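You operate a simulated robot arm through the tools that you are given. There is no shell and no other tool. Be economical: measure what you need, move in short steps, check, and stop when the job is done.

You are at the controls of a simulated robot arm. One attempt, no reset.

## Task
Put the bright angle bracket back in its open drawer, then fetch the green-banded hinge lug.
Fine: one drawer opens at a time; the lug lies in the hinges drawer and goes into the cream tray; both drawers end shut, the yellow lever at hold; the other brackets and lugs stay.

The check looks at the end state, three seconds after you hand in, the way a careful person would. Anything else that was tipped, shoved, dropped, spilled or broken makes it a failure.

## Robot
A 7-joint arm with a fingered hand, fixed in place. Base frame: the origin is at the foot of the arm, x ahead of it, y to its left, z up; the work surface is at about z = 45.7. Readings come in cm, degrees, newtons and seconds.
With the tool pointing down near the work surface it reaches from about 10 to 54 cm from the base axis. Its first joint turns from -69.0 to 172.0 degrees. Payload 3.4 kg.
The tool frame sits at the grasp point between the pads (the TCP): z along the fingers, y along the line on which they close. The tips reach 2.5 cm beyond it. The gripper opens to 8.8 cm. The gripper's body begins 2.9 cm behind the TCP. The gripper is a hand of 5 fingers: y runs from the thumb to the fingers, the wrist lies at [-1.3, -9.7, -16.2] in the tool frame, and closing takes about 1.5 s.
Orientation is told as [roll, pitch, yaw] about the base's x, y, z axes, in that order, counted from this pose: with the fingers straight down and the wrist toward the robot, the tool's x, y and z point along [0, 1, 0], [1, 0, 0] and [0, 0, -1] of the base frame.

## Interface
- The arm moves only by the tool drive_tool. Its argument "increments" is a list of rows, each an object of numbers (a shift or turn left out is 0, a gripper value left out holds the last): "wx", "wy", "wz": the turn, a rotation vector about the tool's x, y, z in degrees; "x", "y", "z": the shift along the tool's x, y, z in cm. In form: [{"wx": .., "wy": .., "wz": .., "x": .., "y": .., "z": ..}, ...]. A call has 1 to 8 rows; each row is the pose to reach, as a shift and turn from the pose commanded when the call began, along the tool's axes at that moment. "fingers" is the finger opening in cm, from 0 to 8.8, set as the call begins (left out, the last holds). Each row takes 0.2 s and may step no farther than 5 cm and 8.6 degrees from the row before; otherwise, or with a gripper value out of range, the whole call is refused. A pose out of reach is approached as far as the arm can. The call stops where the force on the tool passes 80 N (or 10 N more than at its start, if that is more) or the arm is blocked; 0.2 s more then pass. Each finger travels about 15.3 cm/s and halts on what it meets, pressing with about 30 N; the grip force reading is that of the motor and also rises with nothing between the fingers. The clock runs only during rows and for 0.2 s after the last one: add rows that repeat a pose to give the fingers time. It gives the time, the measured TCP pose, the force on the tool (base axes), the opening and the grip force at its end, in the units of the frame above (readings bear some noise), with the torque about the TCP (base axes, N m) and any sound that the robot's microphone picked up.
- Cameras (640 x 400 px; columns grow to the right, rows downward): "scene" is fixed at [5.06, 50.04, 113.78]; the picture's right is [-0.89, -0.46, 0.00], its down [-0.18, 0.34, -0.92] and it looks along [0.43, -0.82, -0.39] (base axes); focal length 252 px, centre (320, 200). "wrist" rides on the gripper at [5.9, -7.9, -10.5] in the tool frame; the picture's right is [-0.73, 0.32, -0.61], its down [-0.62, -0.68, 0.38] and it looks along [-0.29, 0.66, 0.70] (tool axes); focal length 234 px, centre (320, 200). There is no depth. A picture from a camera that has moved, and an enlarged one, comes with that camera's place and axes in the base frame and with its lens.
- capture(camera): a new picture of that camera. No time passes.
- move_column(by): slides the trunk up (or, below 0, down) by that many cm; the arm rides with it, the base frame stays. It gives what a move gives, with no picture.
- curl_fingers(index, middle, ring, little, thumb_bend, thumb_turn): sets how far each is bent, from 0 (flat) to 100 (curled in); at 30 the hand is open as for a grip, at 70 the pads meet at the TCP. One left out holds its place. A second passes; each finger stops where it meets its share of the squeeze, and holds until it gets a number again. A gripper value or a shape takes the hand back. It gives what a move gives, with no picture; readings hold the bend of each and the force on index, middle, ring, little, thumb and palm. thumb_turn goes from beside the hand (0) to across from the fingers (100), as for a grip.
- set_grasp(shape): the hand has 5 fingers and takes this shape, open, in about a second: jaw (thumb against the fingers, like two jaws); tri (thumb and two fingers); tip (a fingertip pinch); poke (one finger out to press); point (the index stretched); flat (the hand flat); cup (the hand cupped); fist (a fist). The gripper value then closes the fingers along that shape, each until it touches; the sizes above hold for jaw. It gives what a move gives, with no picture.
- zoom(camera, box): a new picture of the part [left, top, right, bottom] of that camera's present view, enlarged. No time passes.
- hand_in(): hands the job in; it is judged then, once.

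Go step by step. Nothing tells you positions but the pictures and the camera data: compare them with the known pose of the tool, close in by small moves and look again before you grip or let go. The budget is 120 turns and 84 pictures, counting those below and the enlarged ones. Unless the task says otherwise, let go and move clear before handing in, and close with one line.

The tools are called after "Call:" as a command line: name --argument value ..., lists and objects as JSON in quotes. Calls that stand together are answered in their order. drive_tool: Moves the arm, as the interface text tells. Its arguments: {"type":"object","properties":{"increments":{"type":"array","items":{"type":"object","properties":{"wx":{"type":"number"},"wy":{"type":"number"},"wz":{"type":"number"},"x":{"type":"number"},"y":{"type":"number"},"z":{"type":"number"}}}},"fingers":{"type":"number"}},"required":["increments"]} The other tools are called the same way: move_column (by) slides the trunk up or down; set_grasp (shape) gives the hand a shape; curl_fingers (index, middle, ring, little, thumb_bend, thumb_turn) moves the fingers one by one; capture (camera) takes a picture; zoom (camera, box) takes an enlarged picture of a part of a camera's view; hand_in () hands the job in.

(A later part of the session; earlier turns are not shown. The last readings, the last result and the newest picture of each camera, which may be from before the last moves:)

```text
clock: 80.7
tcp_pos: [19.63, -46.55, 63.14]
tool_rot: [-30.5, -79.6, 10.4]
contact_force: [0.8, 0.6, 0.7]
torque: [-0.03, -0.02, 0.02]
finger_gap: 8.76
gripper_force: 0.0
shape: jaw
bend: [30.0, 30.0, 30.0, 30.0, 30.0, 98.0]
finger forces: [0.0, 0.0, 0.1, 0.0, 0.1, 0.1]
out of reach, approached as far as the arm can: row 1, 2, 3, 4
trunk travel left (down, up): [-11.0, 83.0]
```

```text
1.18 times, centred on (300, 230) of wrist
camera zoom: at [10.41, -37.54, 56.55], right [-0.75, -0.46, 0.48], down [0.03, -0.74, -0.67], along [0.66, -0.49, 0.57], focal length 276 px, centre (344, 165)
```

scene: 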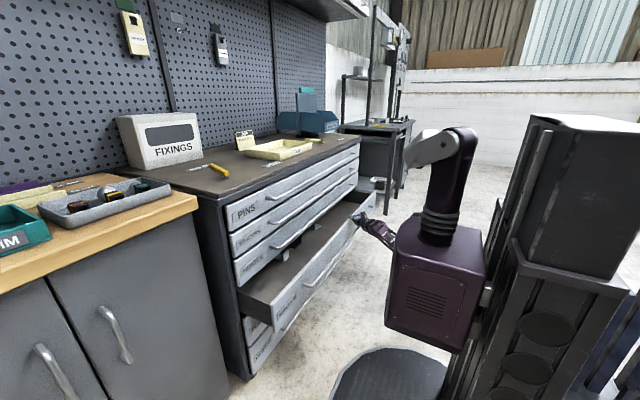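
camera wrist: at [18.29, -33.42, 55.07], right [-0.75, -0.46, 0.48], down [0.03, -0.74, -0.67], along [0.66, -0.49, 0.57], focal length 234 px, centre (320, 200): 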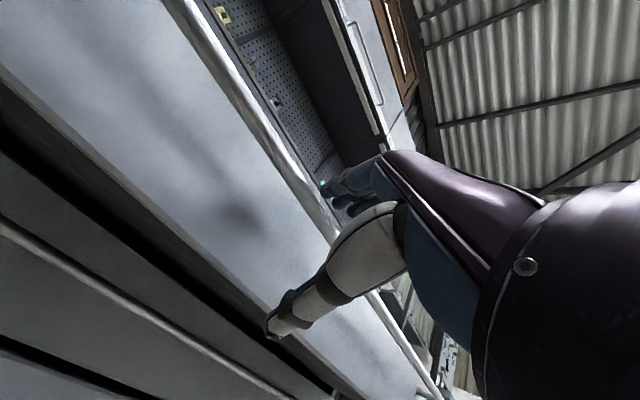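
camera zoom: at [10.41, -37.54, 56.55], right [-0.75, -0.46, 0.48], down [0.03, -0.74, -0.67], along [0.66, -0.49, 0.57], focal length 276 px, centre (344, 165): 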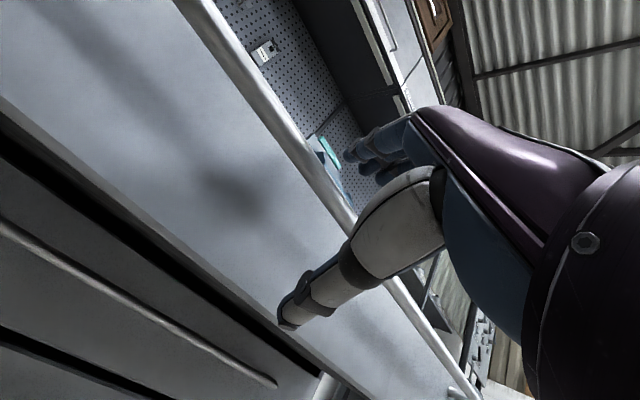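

I'll regrip the bar, nudge the drawer in by 3 cm to make room, then release and back out.

Call:
drive_tool --increments '[{"x": 0.4, "z": 0.9, "y": 0.6}, {"x": 0.4, "z": 0.9, "y": 0.6}, {"x": 0.4, "z": 0.9, "y": 0.6}, {"x": 0.4, "z": 0.9, "y": 0.6}, {"x": 0.4, "z": 0.9, "y": 0.6}, {"x": 0.4, "z": 0.9, "y": 0.6}, {"x": 0.4, "z": 0.9, "y": 0.6}]' --fingers 0

Call:
drive_tool --increments '[{"x": 0.5, "y": 0.26, "z": 1.4}, {"x": 1.1, "y": 0.6, "z": 3.2}]'

Call:
drive_tool --increments '[{}, {}, {}, {}, {}]' --fingers 8.8

Call:
drive_tool --increments '[{"x": -0.6, "y": -0.3, "z": -1.8}, {"x": -1.2, "y": -0.6, "z": -3.6}, {"x": -1.8, "y": -1, "z": -5.4}]'

```text
clock: 82.3
tcp_pos: [20.75, -46.31, 63.36]
tool_rot: [-30.0, -79.6, 10.0]
contact_force: [7.2, 1.2, -4.3]
torque: [-0.03, 0.0, 0.07]
finger_gap: 0.0
gripper_force: 29.4
shape: jaw
bend: [71.0, 71.0, 60.0, 70.0, 65.0, 100.0]
finger forces: [7.8, 5.4, 3.3, 0.0, 31.0, 0.1]
trunk travel left (down, up): [-11.0, 83.0]
```

```text
clock: 82.9
tcp_pos: [24.2, -46.31, 63.36]
tool_rot: [-30.1, -79.7, 10.4]
contact_force: [1.2, -0.3, -3.3]
torque: [-0.09, 0.04, -0.08]
finger_gap: 0.01
gripper_force: 29.7
shape: jaw
bend: [71.0, 71.0, 61.0, 70.0, 71.0, 100.0]
finger forces: [7.5, 6.4, 3.4, 3.6, 29.4, 0.0]
trunk travel left (down, up): [-11.0, 83.0]
```

```text
clock: 84.1
tcp_pos: [24.17, -46.25, 63.35]
tool_rot: [-30.2, -79.7, 10.4]
contact_force: [-0.1, 0.4, -0.9]
torque: [-0.02, 0.02, 0.03]
finger_gap: 8.75
gripper_force: 0.0
shape: jaw
bend: [30.0, 30.0, 30.0, 30.0, 30.0, 98.0]
finger forces: [0.0, 0.1, 0.1, 0.0, 0.0, 0.0]
trunk travel left (down, up): [-11.0, 83.0]
```

```text
clock: 84.9
tcp_pos: [19.24, -46.03, 63.16]
tool_rot: [-31.0, -79.7, 10.8]
contact_force: [0.7, 0.1, -0.7]
torque: [0.0, 0.01, 0.0]
finger_gap: 8.77
gripper_force: 0.1
shape: jaw
bend: [30.0, 30.0, 30.0, 30.0, 30.0, 98.0]
finger forces: [0.1, 0.1, 0.0, 0.1, 0.0, 0.1]
out of reach, approached as far as the arm can: row 3
trunk travel left (down, up): [-11.0, 83.0]
```

Clear of the bar now. I'll raise the trunk to lift above the drawer.

Call:
move_column --by 20

Call:
drive_tool --increments '[{"wx": 8.4, "z": 1.5}, {"wx": 16.8, "z": 3}, {"wx": 25.2, "z": 4.5}, {"wx": 33.6, "z": 6}, {"wx": 42, "z": 7.5}, {"wx": 50.4, "z": 9}]'

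```text
clock: 87.1
tcp_pos: [19.18, -46.08, 83.17]
tool_rot: [-30.9, -79.7, 10.7]
contact_force: [0.4, 0.8, 0.3]
torque: [-0.02, -0.02, 0.04]
finger_gap: 8.78
gripper_force: 0.1
shape: jaw
bend: [30.0, 30.0, 30.0, 30.0, 30.0, 98.0]
finger forces: [0.0, 0.0, 0.1, 0.0, 0.1, 0.0]
trunk travel left (down, up): [-31.0, 63.0]
```

```text
clock: 88.5
tcp_pos: [25.85, -51.71, 80.33]
tool_rot: [-12.4, -49.2, -17.8]
contact_force: [0.7, -0.9, 0.0]
torque: [0.0, 0.01, 0.0]
finger_gap: 8.77
gripper_force: 0.1
shape: jaw
bend: [30.0, 30.0, 30.0, 30.0, 30.0, 98.0]
finger forces: [0.0, 0.0, 0.1, 0.0, 0.0, 0.1]
out of reach, approached as far as the arm can: row 1, 2, 3, 4, 5, 6
trunk travel left (down, up): [-31.0, 63.0]
```

Now I'll bring the hand over the lug area with the wrist toward the robot and a 25° forward lean.

Call:
drive_tool --increments '[{"wx": 4.5, "wy": 4.6, "wz": -3.4, "x": 4.2, "y": 1.36, "z": 0.7}, {"wx": 9, "wy": 9.2, "wz": -6.8, "x": 8.4, "y": 2.7, "z": 1.4}, {"wx": 13.5, "wy": 13.8, "wz": -10.1, "x": 12.6, "y": 4.1, "z": 2.1}, {"wx": 18, "wy": 18.4, "wz": -13.5, "x": 16.8, "y": 5.4, "z": 2.8}, {"wx": 22.5, "wy": 23, "wz": -16.9, "x": 21.1, "y": 6.8, "z": 3.5}]'

Call:
capture --camera "wrist"

```text
clock: 89.7
tcp_pos: [41.94, -36.07, 80.19]
tool_rot: [0.2, -24.9, 0.2]
contact_force: [0.4, -0.2, 0.1]
torque: [0.01, -0.01, -0.01]
finger_gap: 8.75
gripper_force: 0.0
shape: jaw
bend: [30.0, 30.0, 30.0, 30.0, 30.0, 98.0]
finger forces: [0.0, 0.1, 0.0, 0.0, 0.1, 0.0]
trunk travel left (down, up): [-31.0, 63.0]
```

```text
17 pictures are left
camera wrist: at [30.3, -30.23, 86.38], right [0.04, -0.73, 0.69], down [-0.45, -0.62, -0.64], along [0.89, -0.29, -0.35], focal length 234 px, centre (320, 200)
```

wrist: 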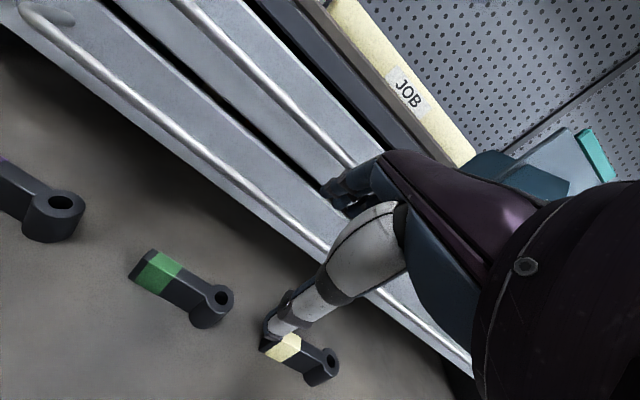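

The green lug sits at about x=50, y -28 to -39, lying along y. I'll lean to 35° to slip in under the spacers bar, descending along the finger axis.

Call:
drive_tool --increments '[{"wx": -5, "x": 1.3, "y": -2.6, "z": -0.8}, {"wx": -10, "x": 2.57, "y": -5.2, "z": -1.65}]'

Call:
drive_tool --increments '[{"z": 4}, {"z": 8}, {"z": 12}, {"z": 16}]'

Call:
capture --camera "wrist"

```text
clock: 90.3
tcp_pos: [36.79, -33.96, 79.76]
tool_rot: [0.1, -35.1, 0.2]
contact_force: [1.1, -0.7, -0.6]
torque: [-0.02, 0.02, 0.01]
finger_gap: 8.79
gripper_force: 0.0
shape: jaw
bend: [30.0, 30.0, 30.0, 30.0, 30.0, 98.0]
finger forces: [0.0, 0.0, 0.1, 0.1, 0.1, 0.0]
out of reach, approached as far as the arm can: row 2
trunk travel left (down, up): [-31.0, 63.0]
```

```text
clock: 91.3
tcp_pos: [46.09, -33.87, 66.8]
tool_rot: [0.1, -35.0, 0.0]
contact_force: [-0.6, 0.3, 0.6]
torque: [-0.02, 0.0, -0.05]
finger_gap: 8.79
gripper_force: 0.0
shape: jaw
bend: [30.0, 30.0, 30.0, 30.0, 30.0, 98.0]
finger forces: [0.1, 0.1, 0.0, 0.1, 0.1, 0.1]
trunk travel left (down, up): [-31.0, 63.0]
```

```text
16 pictures are left
camera wrist: at [33.61, -28.09, 70.87], right [-0.08, -0.73, 0.68], down [-0.34, -0.62, -0.7], along [0.94, -0.29, -0.19], focal length 234 px, centre (320, 200)
```

wrist: 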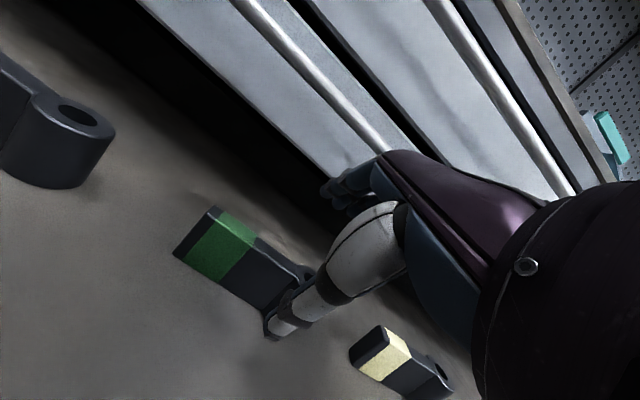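

Now I'll straighten to ~12° lean while moving to straddle the lug.

Call:
drive_tool --increments '[{"wx": 7.7, "y": 0.9, "z": 1.5}, {"wx": 15.4, "y": 1.4, "z": 3}, {"wx": 23, "y": 1.75, "z": 4.65}]'

Call:
capture --camera "wrist"

Call:
zoom --camera "scene" --box '[290, 160, 390, 240]'

```text
clock: 92.1
tcp_pos: [50.07, -33.96, 63.84]
tool_rot: [0.0, -12.0, 0.1]
contact_force: [0.6, 0.4, -0.1]
torque: [-0.01, 0.0, 0.0]
finger_gap: 8.77
gripper_force: 0.0
shape: jaw
bend: [30.0, 30.0, 30.0, 30.0, 30.0, 98.0]
finger forces: [0.0, 0.0, 0.2, 0.1, 0.0, 0.1]
trunk travel left (down, up): [-31.0, 63.0]
```

```text
15 pictures are left
camera wrist: at [40.19, -28.08, 72.5], right [0.19, -0.73, 0.66], down [-0.59, -0.62, -0.52], along [0.79, -0.29, -0.55], focal length 234 px, centre (320, 200)
```

wrist: 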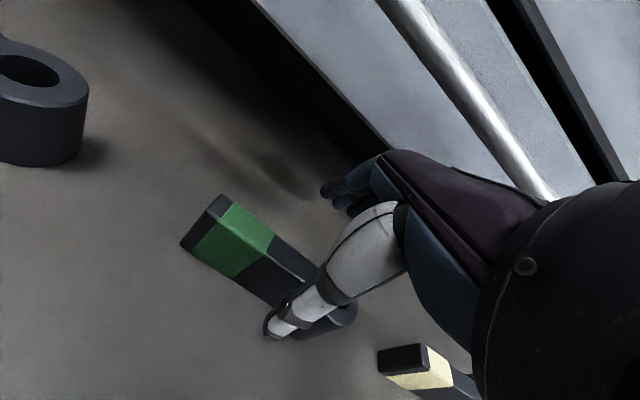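

```text
5.00 times, centred on (340, 200) of scene
camera zoom: at [5.06, 50.04, 113.78], right [-0.89, -0.46, 0.0], down [-0.18, 0.34, -0.92], along [0.43, -0.82, -0.39], focal length 1258 px, centre (220, 200)
```

zoom: 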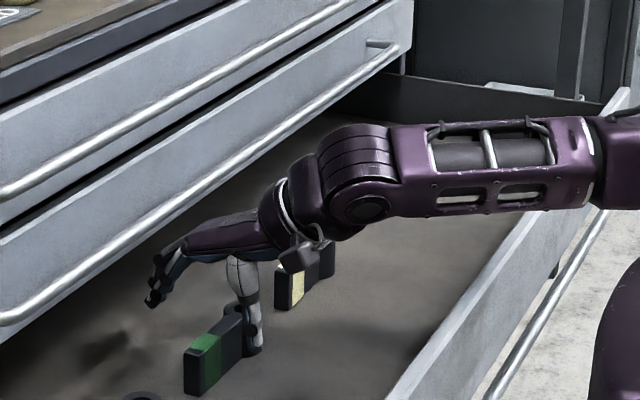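

The hand straddles the lug, slightly toward the ring. I'll shift +1.5 cm in y and descend.

Call:
drive_tool --increments '[{"x": 1.5}, {"x": 1.5, "y": -0.3, "z": 1.4}, {"x": 1.5, "y": -0.55, "z": 2.6}, {"x": 1.5, "y": -0.72, "z": 3.4}]'

Call:
zoom --camera "wrist" --box '[160, 130, 440, 390]'

```text
clock: 93.1
tcp_pos: [50.04, -32.07, 61.43]
tool_rot: [-0.3, -13.3, 0.1]
contact_force: [7.1, 3.1, 55.5]
torque: [0.05, 3.04, -0.16]
finger_gap: 8.8
gripper_force: 0.1
shape: jaw
bend: [30.0, 30.0, 30.0, 30.0, 13.0, 98.0]
finger forces: [0.0, 0.0, 0.0, 0.0, 55.7, 0.0]
trunk travel left (down, up): [-31.0, 63.0]
```

```text
1.54 times, centred on (300, 260) of wrist
camera zoom: at [40.08, -26.29, 69.96], right [0.18, -0.72, 0.67], down [-0.57, -0.63, -0.53], along [0.8, -0.29, -0.53], focal length 360 px, centre (351, 108)
```

zoom: 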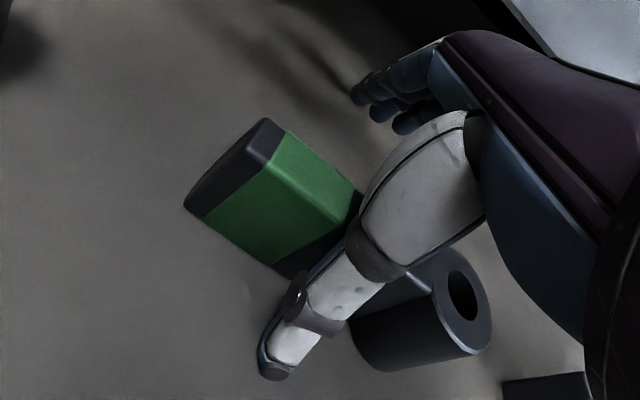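

The thumb is pressing the drawer floor (floor is z≈58). I'll back up 1 cm and straighten the lean, then close.

Call:
drive_tool --increments '[{"y": 0.2, "z": -1}, {"y": 0.2, "z": -1, "wx": 4}, {"y": 0.2, "z": -1, "wx": 8.4}]'

```text
clock: 93.9
tcp_pos: [49.99, -32.51, 61.05]
tool_rot: [0.0, -3.2, 0.0]
contact_force: [-3.2, 0.5, 0.5]
torque: [-0.04, 0.05, -0.04]
finger_gap: 8.8
gripper_force: 0.1
shape: jaw
bend: [30.0, 30.0, 30.0, 30.0, 25.0, 97.0]
finger forces: [0.1, 0.1, 0.0, 0.0, 2.6, 0.1]
trunk travel left (down, up): [-31.0, 63.0]
```

Call:
drive_tool --increments '[{"z": -0.5}, {"z": -0.5}]'

Call:
drive_tool --increments '[{}, {}, {}, {}, {}, {}, {}, {}]' --fingers 0

Call:
zoom --camera "wrist" --box '[160, 130, 440, 390]'

```text
clock: 94.5
tcp_pos: [50.13, -32.51, 61.82]
tool_rot: [0.2, -3.5, 0.0]
contact_force: [-2.8, 0.0, 0.3]
torque: [-0.02, -0.03, 0.02]
finger_gap: 8.78
gripper_force: 0.0
shape: jaw
bend: [30.0, 30.0, 30.0, 30.0, 28.0, 97.0]
finger forces: [0.0, 0.1, 0.0, 0.1, 1.4, 0.1]
trunk travel left (down, up): [-31.0, 63.0]
```

```text
clock: 96.3
tcp_pos: [50.06, -32.46, 61.77]
tool_rot: [0.1, -3.7, 0.1]
contact_force: [-0.9, -1.6, 0.0]
torque: [0.01, -0.06, -0.03]
finger_gap: 3.1
gripper_force: 30.4
shape: jaw
bend: [70.0, 70.0, 70.0, 70.0, 44.0, 98.0]
finger forces: [14.7, 4.6, 0.1, 0.0, 19.8, 0.0]
trunk travel left (down, up): [-31.0, 63.0]
```

```text
1.54 times, centred on (300, 260) of wrist
camera zoom: at [41.52, -26.66, 71.88], right [0.29, -0.73, 0.63], down [-0.66, -0.62, -0.43], along [0.7, -0.29, -0.65], focal length 360 px, centre (351, 108)
```

zoom: 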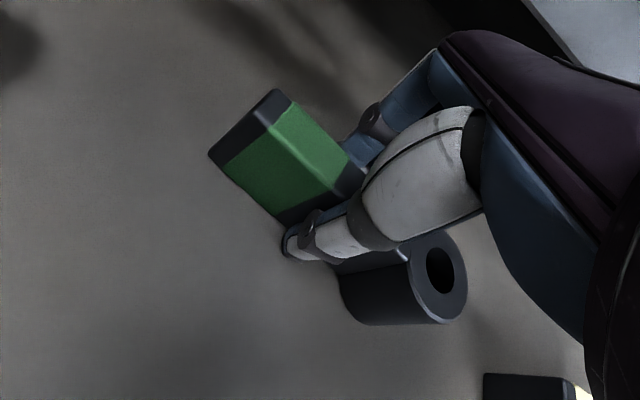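

The lug is gripped (3.1 cm). I'll lift 2 cm, then move out from under the spacers bar and up.

Call:
drive_tool --increments '[{"z": -1}, {"z": -2}, {"y": -4, "z": -3}, {"y": -8, "z": -4}, {"y": -10, "z": -7}, {"y": -10, "z": -11}, {"y": -10, "z": -15}]'

Call:
capture --camera "wrist"

Call:
zoom --camera "scene" --box '[220, 120, 420, 340]'

```text
clock: 97.9
tcp_pos: [38.95, -32.43, 76.35]
tool_rot: [0.0, -3.5, 0.2]
contact_force: [-0.1, -0.2, -6.1]
torque: [-0.01, -0.09, -0.02]
finger_gap: 3.09
gripper_force: 30.0
shape: jaw
bend: [70.0, 70.0, 70.0, 70.0, 44.0, 99.0]
finger forces: [13.5, 5.4, 0.0, 0.0, 18.7, 0.0]
trunk travel left (down, up): [-31.0, 63.0]
```

```text
11 pictures are left
camera wrist: at [30.48, -26.5, 86.43], right [0.29, -0.73, 0.63], down [-0.65, -0.62, -0.42], along [0.7, -0.29, -0.65], focal length 234 px, centre (320, 200)
```

wrist: 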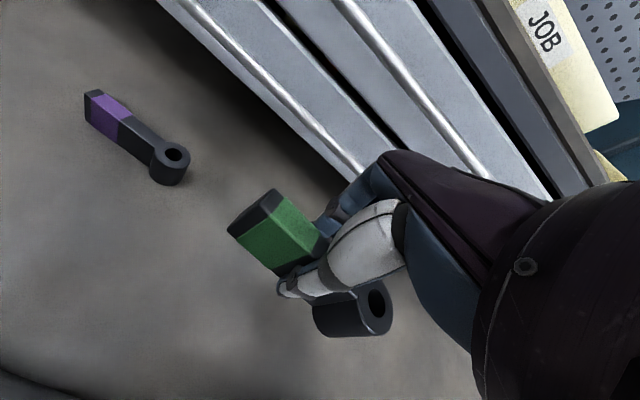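

```text
1.82 times, centred on (320, 230) of scene
camera zoom: at [5.06, 50.04, 113.78], right [-0.89, -0.46, 0.0], down [-0.18, 0.34, -0.92], along [0.43, -0.82, -0.39], focal length 457 px, centre (320, 146)
```

zoom: 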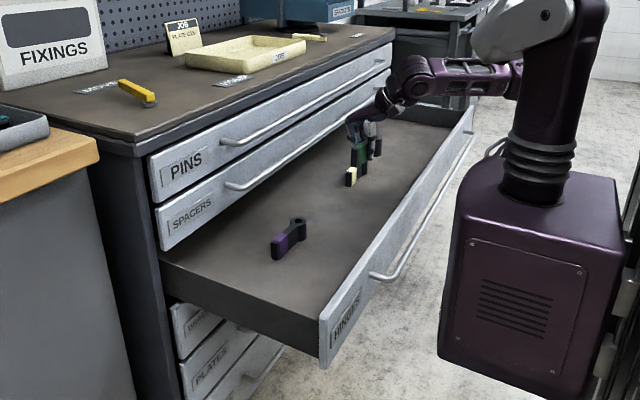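

The lug is held level and the others are undisturbed. I'll raise the trunk 25 cm to tray height.

Call:
move_column --by 26

Call:
drive_tool --increments '[{"wx": -5, "y": 3}, {"wx": -10, "y": 6, "z": 0.5}, {"wx": -10, "wz": 7, "y": 10, "z": 1}, {"wx": -10, "wz": 13, "y": 14, "z": 1}, {"wx": -10, "wz": 19, "y": 18, "z": 1}, {"wx": -10, "wz": 19, "y": 22, "x": -1, "z": 1}]'

```text
clock: 100.5
tcp_pos: [39.06, -32.41, 102.19]
tool_rot: [0.1, -3.5, 0.1]
contact_force: [0.2, 0.0, -6.7]
torque: [0.05, -0.11, -0.01]
finger_gap: 3.06
gripper_force: 29.8
shape: jaw
bend: [70.0, 70.0, 70.0, 70.0, 44.0, 99.0]
finger forces: [13.5, 5.4, 0.0, 0.0, 18.8, 0.0]
trunk travel left (down, up): [-57.0, 37.0]
```

```text
clock: 102.0
tcp_pos: [61.36, -33.24, 102.16]
tool_rot: [2.7, -13.0, -19.3]
contact_force: [0.7, -0.1, -6.8]
torque: [-0.03, -0.05, 0.01]
finger_gap: 3.09
gripper_force: 30.0
shape: jaw
bend: [70.0, 70.0, 70.0, 70.0, 44.0, 99.0]
finger forces: [13.5, 5.0, 0.0, 0.1, 19.3, 0.0]
trunk travel left (down, up): [-57.0, 37.0]
```

Call:
drive_tool --increments '[{"x": -0.15, "y": 2.8, "z": 1.2}, {"x": -0.3, "y": 5.65, "z": 2.5}]'

Call:
capture --camera "wrist"

```text
clock: 102.5
tcp_pos: [66.96, -35.48, 101.25]
tool_rot: [3.0, -13.2, -19.2]
contact_force: [0.2, 0.0, -6.4]
torque: [-0.03, -0.1, -0.01]
finger_gap: 3.09
gripper_force: 29.8
shape: jaw
bend: [70.0, 70.0, 70.0, 70.0, 44.0, 99.0]
finger forces: [13.3, 5.0, 0.0, 0.1, 19.3, 0.1]
trunk travel left (down, up): [-57.0, 37.0]
```

```text
9 pictures are left
camera wrist: at [59.1, -27.05, 109.98], right [-0.08, -0.77, 0.63], down [-0.74, -0.38, -0.56], along [0.67, -0.51, -0.54], focal length 234 px, centre (320, 200)
```

wrist: 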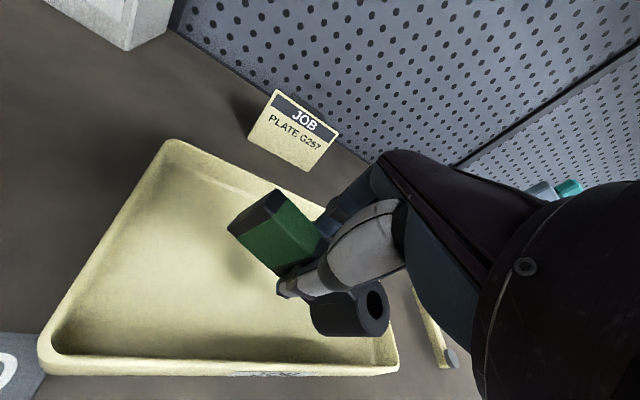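

The lug is well within the tray's outline. Lowering.

Call:
drive_tool --increments '[{"x": -0.1, "y": -0.65, "z": 2.9}, {"x": -0.2, "y": -1.1, "z": 4.9}, {"x": -0.25, "y": -1.25, "z": 5.5}]'

```text
clock: 103.3
tcp_pos: [66.87, -35.5, 95.84]
tool_rot: [2.9, -13.1, -19.3]
contact_force: [0.4, 0.8, -6.2]
torque: [-0.02, -0.07, -0.02]
finger_gap: 3.11
gripper_force: 30.5
shape: jaw
bend: [70.0, 70.0, 70.0, 70.0, 44.0, 99.0]
finger forces: [13.4, 5.0, 0.0, 0.0, 19.4, 0.0]
trunk travel left (down, up): [-57.0, 37.0]
```

Call:
drive_tool --increments '[{"y": -0.09, "z": 0.4}, {"y": -0.18, "z": 0.8}, {"y": -0.27, "z": 1.2}]'

Call:
zoom --camera "scene" --box '[235, 105, 335, 187]'

```text
clock: 104.2
tcp_pos: [66.94, -35.45, 94.6]
tool_rot: [3.0, -13.0, -19.4]
contact_force: [-0.3, 0.6, -4.5]
torque: [-0.06, 0.0, 0.0]
finger_gap: 3.08
gripper_force: 30.0
shape: jaw
bend: [70.0, 70.0, 70.0, 70.0, 44.0, 99.0]
finger forces: [13.0, 5.8, 0.1, 0.0, 19.4, 0.0]
trunk travel left (down, up): [-57.0, 37.0]
```

```text
4.88 times, centred on (285, 146) of scene
camera zoom: at [5.06, 50.04, 113.78], right [-0.89, -0.46, 0.0], down [-0.18, 0.34, -0.92], along [0.43, -0.82, -0.39], focal length 1227 px, centre (491, 463)
```

zoom: 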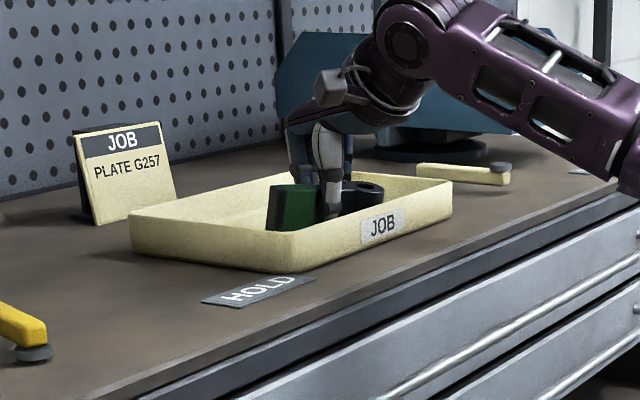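

Touching down. A touch lower, then open just a bit with individual fingers to avoid the tray wall.

Call:
drive_tool --increments '[{"y": -0.07, "z": 0.3}, {"y": -0.11, "z": 0.5}]'

Call:
curl_fingers --index 55 --middle 55 --ring 55 --little 55 --thumb_bend 38

Call:
drive_tool --increments '[{"x": 0.05, "y": 0.22, "z": -1}, {"x": 0.1, "y": 0.6, "z": -3}, {"x": 0.2, "y": 1.3, "z": -6}, {"x": 0.3, "y": 2.2, "z": -10}]'

Call:
capture --camera "wrist"

```text
clock: 104.8
tcp_pos: [66.93, -35.3, 94.15]
tool_rot: [3.0, -13.2, -19.4]
contact_force: [2.5, 1.2, -1.7]
torque: [-0.07, 0.04, 0.0]
finger_gap: 3.08
gripper_force: 30.0
shape: jaw
bend: [70.0, 70.0, 70.0, 70.0, 44.0, 99.0]
finger forces: [12.5, 7.1, 0.1, 0.4, 19.4, 0.0]
trunk travel left (down, up): [-57.0, 37.0]
```

```text
clock: 105.8
tcp_pos: [66.92, -35.48, 94.25]
tool_rot: [2.8, -13.2, -19.4]
contact_force: [-0.8, -0.7, -0.5]
torque: [0.02, -0.01, -0.01]
finger_gap: 4.86
gripper_force: 0.1
shape: fingers
bend: [55.0, 55.0, 55.0, 55.0, 38.0, 100.0]
finger forces: [0.1, 0.1, 0.1, 0.1, 0.1, 0.0]
trunk travel left (down, up): [-57.0, 37.0]
```

```text
clock: 106.8
tcp_pos: [66.9, -35.73, 104.57]
tool_rot: [2.9, -13.1, -19.3]
contact_force: [-0.6, 0.3, -0.5]
torque: [0.0, 0.01, 0.02]
finger_gap: 4.85
gripper_force: 0.1
shape: fingers
bend: [55.0, 55.0, 55.0, 55.0, 38.0, 100.0]
finger forces: [0.0, 0.1, 0.1, 0.0, 0.1, 0.0]
trunk travel left (down, up): [-57.0, 37.0]
```

```text
7 pictures are left
camera wrist: at [58.87, -27.22, 113.29], right [-0.08, -0.77, 0.63], down [-0.74, -0.38, -0.56], along [0.67, -0.51, -0.54], focal length 234 px, centre (320, 200)
```

wrist: 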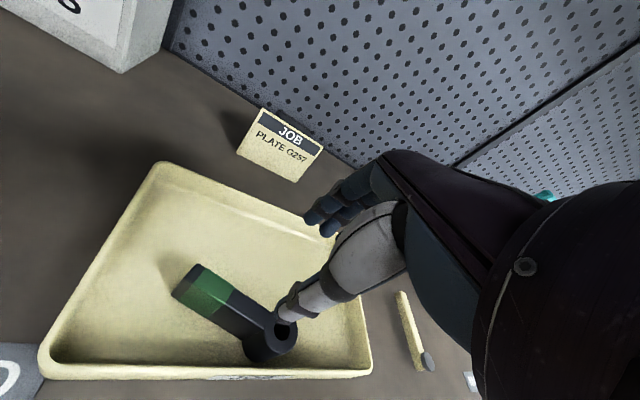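

The lug lies in the tray. Now I'll go back and close the hinges drawer the same way: straddle its panel (x≈27, top z≈69) first.

Call:
drive_tool --increments '[{"x": -2.75, "y": -3.8, "z": -0.9}, {"x": -5.5, "y": -7.6, "z": -1.7, "wz": -3, "wx": 2}, {"x": -8.2, "y": -11.5, "z": -2.6, "wz": -6, "wx": 4}, {"x": -11, "y": -15.3, "z": -3.4, "wz": -9, "wx": 6}, {"x": -13.7, "y": -19.1, "z": -4.3, "wz": -12, "wx": 8}, {"x": -16.5, "y": -22.9, "z": -5.2, "wz": -15, "wx": 10}, {"x": -19.2, "y": -26.7, "z": -6, "wz": -17, "wx": 12}, {"x": -22, "y": -30.6, "z": -6.9, "wz": -19, "wx": 13}]'

Call:
curl_fingers --index 46 --middle 46 --ring 46 --little 46 --thumb_bend 50

```text
clock: 108.5
tcp_pos: [29.56, -46.45, 102.97]
tool_rot: [0.7, -0.8, 0.2]
contact_force: [0.0, 0.1, -0.4]
torque: [0.03, -0.03, 0.0]
finger_gap: 4.86
gripper_force: 0.0
shape: fingers
bend: [55.0, 55.0, 55.0, 55.0, 38.0, 100.0]
finger forces: [0.0, 0.0, 0.1, 0.0, 0.1, 0.0]
trunk travel left (down, up): [-57.0, 37.0]
```

```text
clock: 109.5
tcp_pos: [29.69, -46.47, 102.98]
tool_rot: [0.6, -0.6, 0.2]
contact_force: [-0.6, 0.0, 0.6]
torque: [-0.03, -0.02, 0.0]
finger_gap: 4.61
gripper_force: 0.1
shape: fingers
bend: [46.0, 46.0, 46.0, 46.0, 50.0, 100.0]
finger forces: [0.0, 0.1, 0.0, 0.0, 0.1, 0.1]
trunk travel left (down, up): [-57.0, 37.0]
```

Call:
move_column --by -14

Call:
drive_tool --increments '[{"y": -1, "z": 4}, {"y": -1.8, "z": 8}, {"y": -1.8, "z": 12}, {"y": -1.8, "z": 15}]'

Call:
capture --camera "wrist"

```text
clock: 111.2
tcp_pos: [29.81, -46.46, 88.99]
tool_rot: [0.5, -0.6, 0.0]
contact_force: [-0.3, 0.3, 0.3]
torque: [0.0, 0.01, -0.02]
finger_gap: 4.6
gripper_force: 0.1
shape: fingers
bend: [46.0, 46.0, 46.0, 46.0, 50.0, 100.0]
finger forces: [0.1, 0.0, 0.1, 0.0, 0.1, 0.0]
trunk travel left (down, up): [-43.0, 51.0]
```

```text
clock: 112.2
tcp_pos: [28.1, -46.13, 73.7]
tool_rot: [0.5, -0.7, 0.2]
contact_force: [-0.1, -0.1, 0.1]
torque: [-0.02, -0.03, -0.03]
finger_gap: 4.56
gripper_force: 0.2
shape: fingers
bend: [46.0, 46.0, 46.0, 46.0, 50.0, 100.0]
finger forces: [0.0, 0.1, 0.0, 0.0, 0.1, 0.1]
trunk travel left (down, up): [-43.0, 51.0]
```

```text
6 pictures are left
camera wrist: at [20.07, -40.46, 84.3], right [0.32, -0.73, 0.6], down [-0.68, -0.62, -0.4], along [0.67, -0.28, -0.69], focal length 234 px, centre (320, 200)
```

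wrist: 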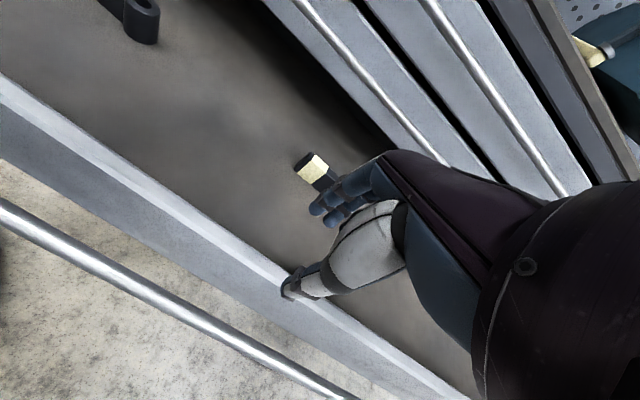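

Panel is at x≈26.1 (top z≈69.5) and its bar at x≈22.9, z≈64.5. I'll shift 1.3 cm toward -x and descend to straddle.

Call:
drive_tool --increments '[{"y": -1.3, "z": 0.5}, {"y": -1.3, "z": 2}, {"y": -1.3, "z": 3.4}, {"y": -1.3, "z": 4.6}]'

Call:
zoom --camera "wrist" --box '[160, 100, 480, 400]'

```text
clock: 113.2
tcp_pos: [26.81, -46.3, 69.24]
tool_rot: [0.5, -0.6, 0.2]
contact_force: [-0.3, 0.0, -0.2]
torque: [0.01, 0.0, 0.01]
finger_gap: 4.61
gripper_force: 0.1
shape: fingers
bend: [46.0, 46.0, 46.0, 46.0, 50.0, 100.0]
finger forces: [0.1, 0.1, 0.1, 0.0, 0.1, 0.0]
trunk travel left (down, up): [-43.0, 51.0]
```

```text
1.33 times, centred on (320, 250) of wrist
camera zoom: at [18.68, -40.47, 79.78], right [0.32, -0.73, 0.6], down [-0.68, -0.62, -0.4], along [0.67, -0.28, -0.69], focal length 312 px, centre (320, 133)
```

zoom: 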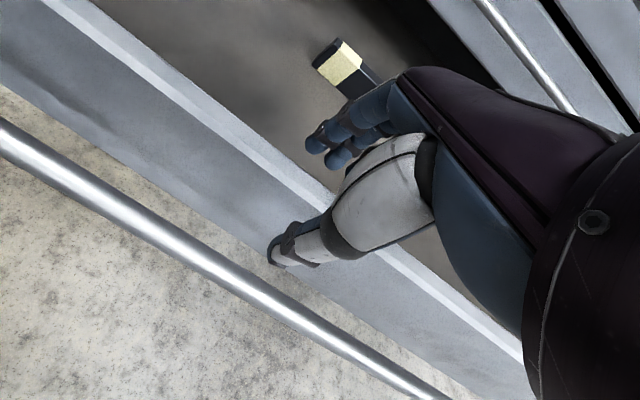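

Same view as the earlier good straddle. Pushing +x by 15 cm.

Call:
drive_tool --increments '[{"y": 1.5}, {"y": 3.5}, {"y": 5.5}, {"y": 7.5}, {"y": 9.5}, {"y": 11.5}, {"y": 13.5}, {"y": 15.2}]'

Call:
drive_tool --increments '[{"y": -0.5, "z": -3}, {"y": -0.8, "z": -7}, {"y": -3, "z": -11}, {"y": -7, "z": -12, "x": -2}, {"y": -10, "z": -12, "x": -5}]'

```text
clock: 115.0
tcp_pos: [42.2, -46.21, 69.51]
tool_rot: [0.6, -0.8, 0.1]
contact_force: [-5.4, -0.7, 1.2]
torque: [-0.01, 0.14, 0.01]
finger_gap: 5.6
gripper_force: 1.8
shape: fingers
bend: [46.0, 46.0, 46.0, 46.0, 43.0, 100.0]
finger forces: [0.0, 0.0, 0.0, 0.0, 5.0, 0.0]
trunk travel left (down, up): [-43.0, 51.0]
```

```text
clock: 116.2
tcp_pos: [31.77, -51.66, 81.24]
tool_rot: [0.6, -0.7, 0.2]
contact_force: [0.6, 0.3, -0.4]
torque: [0.0, 0.0, 0.02]
finger_gap: 4.59
gripper_force: 0.1
shape: fingers
bend: [46.0, 46.0, 46.0, 46.0, 50.0, 100.0]
finger forces: [0.1, 0.1, 0.1, 0.0, 0.0, 0.0]
trunk travel left (down, up): [-43.0, 51.0]
```

Now I'll turn the hand again to the leaned fist pose for the final push.

Call:
drive_tool --increments '[{"wz": 8.5, "y": 1.5}, {"wz": 17, "y": 3}, {"wz": 25.5, "y": 3}, {"wz": 34, "y": 3}, {"wz": 42.5, "y": 3}, {"wz": 51, "y": 3}, {"wz": 59.5, "y": 3}, {"wz": 68, "y": 3}]'

Call:
drive_tool --increments '[{"wz": 8}, {"wz": 16}, {"wz": 22}]'

Call:
drive_tool --increments '[{"wy": 8.4}, {"wy": 16.8}, {"wy": 25.2}, {"wy": 33.6}, {"wy": 42}, {"wy": 50.4}, {"wy": 58.8}, {"wy": 67}]'

Call:
set_grasp --shape "fist"

```text
clock: 118.0
tcp_pos: [35.03, -51.26, 81.24]
tool_rot: [0.8, 0.3, -68.1]
contact_force: [-0.7, 0.2, 0.2]
torque: [-0.01, -0.04, 0.01]
finger_gap: 4.58
gripper_force: 0.1
shape: fingers
bend: [46.0, 46.0, 46.0, 46.0, 50.0, 100.0]
finger forces: [0.0, 0.0, 0.1, 0.1, 0.1, 0.0]
trunk travel left (down, up): [-43.0, 51.0]
```

```text
clock: 118.8
tcp_pos: [34.94, -51.23, 81.33]
tool_rot: [0.6, 0.5, -90.0]
contact_force: [0.7, 0.0, 0.8]
torque: [0.02, -0.01, -0.04]
finger_gap: 4.56
gripper_force: 0.0
shape: fingers
bend: [46.0, 46.0, 46.0, 46.0, 50.0, 100.0]
finger forces: [0.0, 0.0, 0.0, 0.1, 0.1, 0.1]
trunk travel left (down, up): [-43.0, 51.0]
```

```text
clock: 120.6
tcp_pos: [34.94, -51.39, 81.41]
tool_rot: [67.6, 0.6, -89.8]
contact_force: [1.1, 0.1, 0.1]
torque: [0.02, 0.0, 0.0]
finger_gap: 4.61
gripper_force: 0.1
shape: fingers
bend: [46.0, 46.0, 46.0, 46.0, 50.0, 100.0]
finger forces: [0.1, 0.0, 0.0, 0.1, 0.0, 0.0]
trunk travel left (down, up): [-43.0, 51.0]
```

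```text
clock: 121.5
tcp_pos: [34.98, -51.48, 81.32]
tool_rot: [67.6, 0.5, -89.9]
contact_force: [0.0, 0.2, 0.8]
torque: [0.01, 0.01, -0.03]
finger_gap: 0.01
gripper_force: 0.1
shape: fist
bend: [100.0, 100.0, 100.0, 100.0, 86.0, 85.0]
finger forces: [0.0, 0.0, 0.1, 0.1, 0.0, 0.1]
trunk travel left (down, up): [-43.0, 51.0]
```

Call:
drive_tool --increments '[{"x": 1.3, "y": 2.7, "z": -3.1}, {"x": 2.56, "y": 5.4, "z": -6.1}]'

Call:
move_column --by -21

```text
clock: 122.1
tcp_pos: [30.33, -56.88, 85.8]
tool_rot: [67.7, 0.6, -89.9]
contact_force: [0.4, -0.1, 0.7]
torque: [-0.01, -0.01, -0.02]
finger_gap: 0.0
gripper_force: 0.1
shape: fist
bend: [100.0, 100.0, 100.0, 100.0, 86.0, 85.0]
finger forces: [0.1, 0.0, 0.0, 0.1, 0.0, 0.0]
trunk travel left (down, up): [-43.0, 51.0]
```

```text
clock: 124.4
tcp_pos: [30.32, -56.89, 64.75]
tool_rot: [67.6, 0.6, -89.9]
contact_force: [0.2, -0.9, -0.7]
torque: [-0.02, 0.0, 0.02]
finger_gap: 0.01
gripper_force: 0.0
shape: fist
bend: [100.0, 100.0, 100.0, 100.0, 86.0, 85.0]
finger forces: [0.0, 0.0, 0.0, 0.1, 0.0, 0.0]
trunk travel left (down, up): [-22.0, 72.0]
```

Call:
drive_tool --increments '[{"x": 1.0, "z": 2.4}, {"x": 2.0, "z": 4.8}, {"x": 2.9, "z": 7.1}, {"x": 3.9, "z": 9.4}, {"x": 4.8, "z": 11.7}, {"x": 5.7, "z": 13.9}, {"x": 6.6, "z": 16.1}, {"x": 7.5, "z": 18.3}]'

Call:
capture --camera "wrist"

```text
clock: 126.2
tcp_pos: [50.15, -56.48, 65.19]
tool_rot: [68.1, 0.2, -89.7]
contact_force: [-0.6, -4.6, 26.5]
torque: [-0.61, 0.3, 0.06]
finger_gap: 0.0
gripper_force: 0.0
shape: fist
bend: [100.0, 100.0, 100.0, 100.0, 86.0, 85.0]
finger forces: [0.2, 25.7, 0.0, 0.0, 0.0, 0.1]
trunk travel left (down, up): [-22.0, 72.0]
```

```text
4 pictures are left
camera wrist: at [42.5, -48.67, 74.66], right [-0.83, -0.32, -0.45], down [0.12, 0.69, -0.72], along [0.54, -0.65, -0.53], focal length 234 px, centre (320, 200)
```

wrist: 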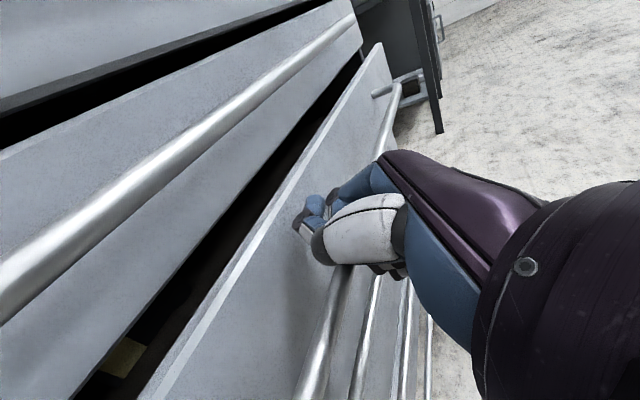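

Nearly shut; the fist rests on top of the bar. I'll ease up slightly and push the remaining 4–5 cm.

Call:
drive_tool --increments '[{"x": 0.9, "z": 1.2}, {"x": 1.5, "z": 2.5}, {"x": 2.0, "z": 3.5}, {"x": 2.3, "z": 4.3}]'

```text
clock: 127.3
tcp_pos: [53.67, -57.84, 65.07]
tool_rot: [66.7, 0.1, -91.9]
contact_force: [-81.0, 10.5, -0.1]
torque: [-0.04, 1.04, -0.62]
finger_gap: 0.02
gripper_force: 0.0
shape: fist
bend: [100.0, 100.0, 100.0, 100.0, 86.0, 85.0]
finger forces: [0.0, 17.6, 76.8, 0.1, 0.0, 0.1]
trunk travel left (down, up): [-22.0, 72.0]
stopped in row 4: the force on the tool passed its limit (the readings are from after the stop); the commanded pose is now the measured one
```

Firm stop reached, so the drawer should be shut. I'll back off and check with one scene picture.

Call:
drive_tool --increments '[{"x": -1.2, "z": -3}, {"x": -2.8, "z": -7}, {"x": -4.4, "z": -11}, {"x": -5.4, "z": -13.5}]'

Call:
zoom --camera "scene" --box '[190, 130, 410, 290]'

```text
clock: 128.3
tcp_pos: [40.01, -57.17, 65.23]
tool_rot: [66.7, 0.4, -90.7]
contact_force: [0.4, -0.4, 0.4]
torque: [0.01, -0.02, 0.01]
finger_gap: 0.01
gripper_force: 0.2
shape: fist
bend: [100.0, 100.0, 100.0, 100.0, 86.0, 85.0]
finger forces: [0.0, 0.1, 0.1, 0.0, 0.0, 0.1]
trunk travel left (down, up): [-22.0, 72.0]
```

```text
2.50 times, centred on (300, 210) of scene
camera zoom: at [5.06, 50.04, 113.78], right [-0.89, -0.46, 0.0], down [-0.18, 0.34, -0.92], along [0.43, -0.82, -0.39], focal length 629 px, centre (370, 175)
```

zoom: 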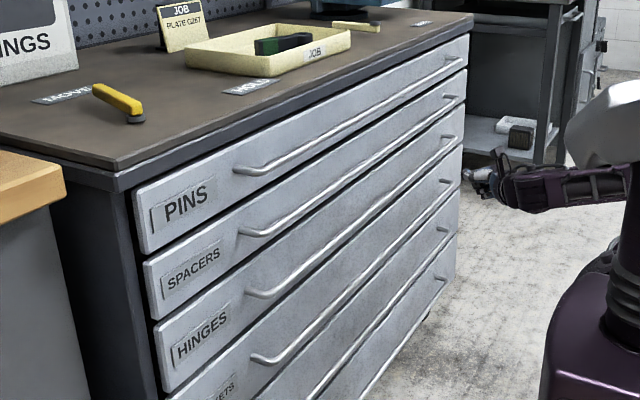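

Both drawers are shut and the lug lies in the tray. Next is the yellow lever: pivot ≈(63.5,-1), tip ≈(74.9,-5) pointing to MOVE; HOLD is toward -y of the pivot. I'll raise up and reorient the hand.

Call:
move_column --by 40

Call:
drive_tool --increments '[{"wy": -8.4}, {"wy": -16.8}, {"wy": -25.2}, {"wy": -33.6}, {"wy": -42}, {"wy": -50.4}, {"wy": -58.8}, {"wy": -66.5}]'

Call:
drive_tool --increments '[{"wz": -8.5}, {"wz": -17}, {"wz": -25.5}, {"wz": -34}, {"wz": -42.5}, {"wz": -51}, {"wz": -59.5}, {"wz": -68}]'

Call:
drive_tool --increments '[{"wz": -8}, {"wz": -16}, {"wz": -22.5}]'

```text
clock: 132.1
tcp_pos: [40.11, -57.39, 105.17]
tool_rot: [66.7, 0.3, -90.8]
contact_force: [0.4, -0.4, 0.6]
torque: [0.02, -0.01, 0.0]
finger_gap: 0.02
gripper_force: 0.0
shape: fist
bend: [100.0, 100.0, 100.0, 100.0, 86.0, 85.0]
finger forces: [0.1, 0.0, 0.0, 0.0, 0.1, 0.1]
trunk travel left (down, up): [-62.0, 32.0]
```

```text
clock: 133.9
tcp_pos: [40.27, -57.27, 105.14]
tool_rot: [0.0, 0.4, -90.8]
contact_force: [1.0, -0.1, 0.0]
torque: [0.02, 0.01, -0.02]
finger_gap: 0.0
gripper_force: 0.2
shape: fist
bend: [100.0, 100.0, 100.0, 100.0, 86.0, 85.0]
finger forces: [0.0, 0.0, 0.0, 0.1, 0.1, 0.1]
trunk travel left (down, up): [-62.0, 32.0]
```

```text
clock: 135.7
tcp_pos: [40.1, -57.29, 105.31]
tool_rot: [0.5, -0.1, -22.7]
contact_force: [-0.1, -1.1, 0.6]
torque: [0.03, -0.02, -0.01]
finger_gap: 0.02
gripper_force: 0.1
shape: fist
bend: [100.0, 100.0, 100.0, 100.0, 86.0, 85.0]
finger forces: [0.0, 0.1, 0.0, 0.0, 0.0, 0.0]
trunk travel left (down, up): [-62.0, 32.0]
```

```text
clock: 136.5
tcp_pos: [40.26, -57.2, 105.2]
tool_rot: [0.4, -0.2, -0.2]
contact_force: [0.2, 0.3, -0.7]
torque: [0.04, -0.01, 0.03]
finger_gap: 0.0
gripper_force: 0.1
shape: fist
bend: [100.0, 100.0, 100.0, 100.0, 86.0, 85.0]
finger forces: [0.0, 0.1, 0.0, 0.0, 0.0, 0.1]
trunk travel left (down, up): [-62.0, 32.0]
```

Call:
drive_tool --increments '[{"x": 4.7}, {"x": 9.4}, {"x": 14.1}, {"x": 18.8}, {"x": 23.5}, {"x": 28.2}, {"x": 32.9}, {"x": 37.6}]'

Call:
drive_tool --increments '[{"x": 4.7}, {"x": 9.4}, {"x": 14.1}, {"x": 18.8}, {"x": 23.5}, {"x": 28}]'

Call:
set_grasp --shape "poke"

Call:
drive_tool --increments '[{"wx": -7, "y": 3}, {"wx": -14, "y": 6}, {"wx": -21, "y": 9}, {"wx": -21, "y": 12}]'

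```text
clock: 138.3
tcp_pos: [40.4, -19.33, 105.12]
tool_rot: [0.3, 0.4, -0.3]
contact_force: [0.0, -0.2, 2.1]
torque: [0.01, 0.06, -0.01]
finger_gap: 0.01
gripper_force: 0.0
shape: fist
bend: [100.0, 100.0, 100.0, 100.0, 86.0, 85.0]
finger forces: [0.0, 0.0, 0.0, 0.0, 0.0, 0.0]
out of reach, approached as far as the arm can: row 6
trunk travel left (down, up): [-62.0, 32.0]
```

```text
clock: 139.7
tcp_pos: [40.36, 8.29, 105.64]
tool_rot: [0.3, -0.2, -0.5]
contact_force: [-0.5, -0.6, 0.4]
torque: [-0.02, 0.0, 0.03]
finger_gap: 0.0
gripper_force: 0.2
shape: fist
bend: [100.0, 100.0, 100.0, 100.0, 86.0, 85.0]
finger forces: [0.1, 0.0, 0.0, 0.1, 0.1, 0.0]
trunk travel left (down, up): [-62.0, 32.0]
```

```text
clock: 140.6
tcp_pos: [40.37, 8.08, 105.7]
tool_rot: [0.4, -0.2, -0.3]
contact_force: [1.4, 0.1, -0.8]
torque: [0.01, 0.0, 0.01]
finger_gap: 0.0
gripper_force: 0.1
shape: poke
bend: [70.0, 70.0, 99.0, 99.0, 100.0, 90.0]
finger forces: [0.0, 0.0, 0.0, 0.1, 0.0, 0.0]
trunk travel left (down, up): [-62.0, 32.0]
```

```text
clock: 141.6
tcp_pos: [52.45, 8.14, 105.45]
tool_rot: [0.5, -21.1, -0.4]
contact_force: [-0.4, 0.6, 0.4]
torque: [-0.01, -0.02, 0.03]
finger_gap: 0.0
gripper_force: 0.0
shape: poke
bend: [70.0, 70.0, 99.0, 99.0, 100.0, 90.0]
finger forces: [0.1, 0.0, 0.0, 0.0, 0.0, 0.0]
trunk travel left (down, up): [-62.0, 32.0]
```

The poke shape gives a two-finger stick at the TCP line. I'll move beside the lever on its +y side.

Call:
drive_tool --increments '[{"x": -0.5, "y": 3.9, "z": 1.2}, {"x": -1, "y": 7.8, "z": 2.5}, {"x": -1.5, "y": 11.6, "z": 4.2}, {"x": -2, "y": 14.4, "z": 7.3}, {"x": -2.3, "y": 15.5, "z": 10.5}]'

Call:
capture --camera "wrist"

```text
clock: 142.8
tcp_pos: [71.02, 5.83, 101.3]
tool_rot: [0.5, -21.0, -0.3]
contact_force: [0.2, 0.3, -0.5]
torque: [-0.02, 0.03, 0.01]
finger_gap: 0.03
gripper_force: 0.0
shape: poke
bend: [70.0, 70.0, 99.0, 99.0, 100.0, 89.0]
finger forces: [0.0, 0.0, 0.1, 0.0, 0.0, 0.1]
trunk travel left (down, up): [-62.0, 32.0]
```

```text
2 pictures are left
camera wrist: at [59.79, 11.78, 108.33], right [0.08, -0.73, 0.68], down [-0.5, -0.62, -0.61], along [0.86, -0.29, -0.41], focal length 234 px, centre (320, 200)
```

wrist: 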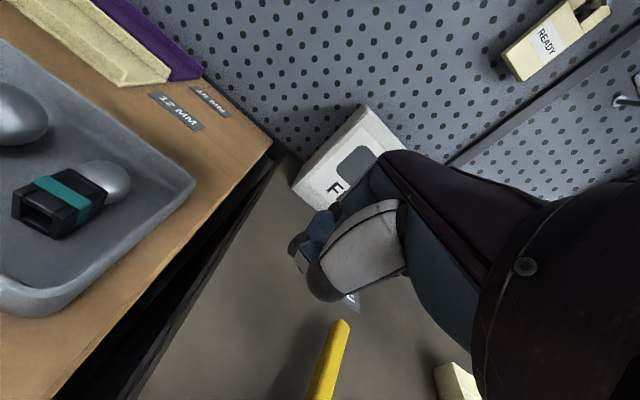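

The lever tip is at about (74.1,-4.2). I'll descend at y≈5.8 and then push in -y gently.

Call:
drive_tool --increments '[{"y": -1.3, "z": 3.4}, {"y": -2.2, "z": 5.8}, {"y": -2.6, "z": 6.7}]'

Call:
drive_tool --increments '[{"x": -1}, {"x": -2}, {"x": -3}, {"x": -4}, {"x": -5}, {"x": -6}]'

```text
clock: 143.6
tcp_pos: [70.81, 5.89, 94.31]
tool_rot: [0.4, -21.2, -0.5]
contact_force: [0.2, 0.0, -0.6]
torque: [0.03, 0.02, -0.03]
finger_gap: 0.02
gripper_force: 0.0
shape: poke
bend: [70.0, 70.0, 99.0, 99.0, 100.0, 89.0]
finger forces: [0.0, 0.0, 0.0, 0.0, 0.1, 0.1]
trunk travel left (down, up): [-62.0, 32.0]
```

```text
clock: 145.0
tcp_pos: [70.61, -0.04, 94.43]
tool_rot: [0.4, -21.1, -0.5]
contact_force: [-0.2, 0.9, -0.4]
torque: [-0.03, 0.01, 0.0]
finger_gap: 0.0
gripper_force: 0.1
shape: poke
bend: [70.0, 70.0, 99.0, 99.0, 100.0, 89.0]
finger forces: [0.1, 0.0, 0.0, 0.0, 0.1, 0.0]
trunk travel left (down, up): [-62.0, 32.0]
```

Call:
drive_tool --increments '[{"y": -0.3, "z": 0.75}, {"x": -1, "y": -0.3, "z": 0.75}, {"x": -2, "y": -0.3, "z": 0.75}, {"x": -3, "y": -0.3, "z": 0.75}, {"x": -4, "y": -0.3, "z": 0.75}]'

```text
clock: 146.2
tcp_pos: [70.67, -4.26, 93.46]
tool_rot: [0.4, -21.2, -0.7]
contact_force: [0.3, 1.6, 0.5]
torque: [0.03, 0.0, -0.04]
finger_gap: 0.0
gripper_force: 0.1
shape: poke
bend: [70.0, 70.0, 99.0, 99.0, 100.0, 89.0]
finger forces: [1.2, 0.0, 0.0, 0.0, 0.0, 0.0]
trunk travel left (down, up): [-62.0, 32.0]
```

Contact: the index is pushing the lever. I'll follow the arc around the pivot.

Call:
drive_tool --increments '[{"x": -1.0, "y": -0.5, "z": -0.2}, {"x": -1.9, "y": -1.1, "z": -0.43}, {"x": -2.7, "y": -1.8, "z": -0.7}, {"x": -3.3, "y": -2.5, "z": -0.97}, {"x": -3.8, "y": -3.2, "z": -1.25}, {"x": -4.1, "y": -3.9, "z": -1.5}]'

```text
clock: 147.6
tcp_pos: [66.5, -8.07, 93.42]
tool_rot: [0.4, -21.3, -0.6]
contact_force: [2.8, -0.5, 3.8]
torque: [0.02, 0.04, -0.07]
finger_gap: 0.01
gripper_force: 0.1
shape: poke
bend: [70.0, 70.0, 99.0, 99.0, 100.0, 88.0]
finger forces: [0.0, 0.0, 0.1, 0.1, 3.9, 0.0]
trunk travel left (down, up): [-62.0, 32.0]
```

Contact has shifted to the thumb side pushing -x. Continuing in small steps until the lever's stop.

Call:
drive_tool --increments '[{"x": -0.2, "y": -0.6, "z": -0.23}, {"x": -0.4, "y": -1.2, "z": -0.46}]'

Call:
zoom --camera "scene" --box '[170, 125, 310, 205]'

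```text
clock: 148.2
tcp_pos: [65.48, -8.32, 93.46]
tool_rot: [0.5, -21.5, -0.5]
contact_force: [24.3, 2.7, 10.9]
torque: [0.16, -0.16, -0.09]
finger_gap: 0.0
gripper_force: 0.1
shape: poke
bend: [70.0, 70.0, 99.0, 99.0, 100.0, 88.0]
finger forces: [22.2, 0.0, 0.1, 0.0, 8.2, 0.0]
trunk travel left (down, up): [-62.0, 32.0]
```

```text
4.57 times, centred on (240, 165) of scene
camera zoom: at [5.06, 50.04, 113.78], right [-0.89, -0.46, 0.0], down [-0.18, 0.34, -0.92], along [0.43, -0.82, -0.39], focal length 1150 px, centre (686, 360)
```

zoom: 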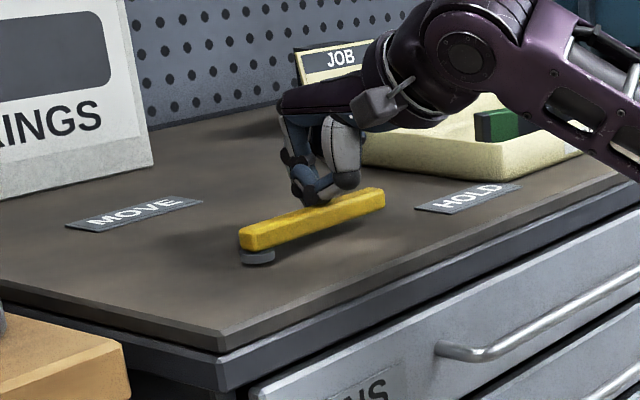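

The lever now points toward HOLD and resists with 24 N. I'll nudge slightly more to confirm it's at its stop.

Call:
drive_tool --increments '[{"y": -0.2, "z": -0.08}, {"y": -0.45, "z": -0.17}, {"y": -0.7, "z": -0.27}]'

```text
clock: 149.0
tcp_pos: [64.83, -8.59, 93.46]
tool_rot: [0.5, -21.5, -0.5]
contact_force: [37.7, -1.4, 19.2]
torque: [0.17, -0.38, -0.15]
finger_gap: 0.0
gripper_force: 0.1
shape: poke
bend: [70.0, 70.0, 99.0, 99.0, 100.0, 87.0]
finger forces: [34.3, 0.0, 0.0, 0.0, 6.8, 0.0]
trunk travel left (down, up): [-62.0, 32.0]
```

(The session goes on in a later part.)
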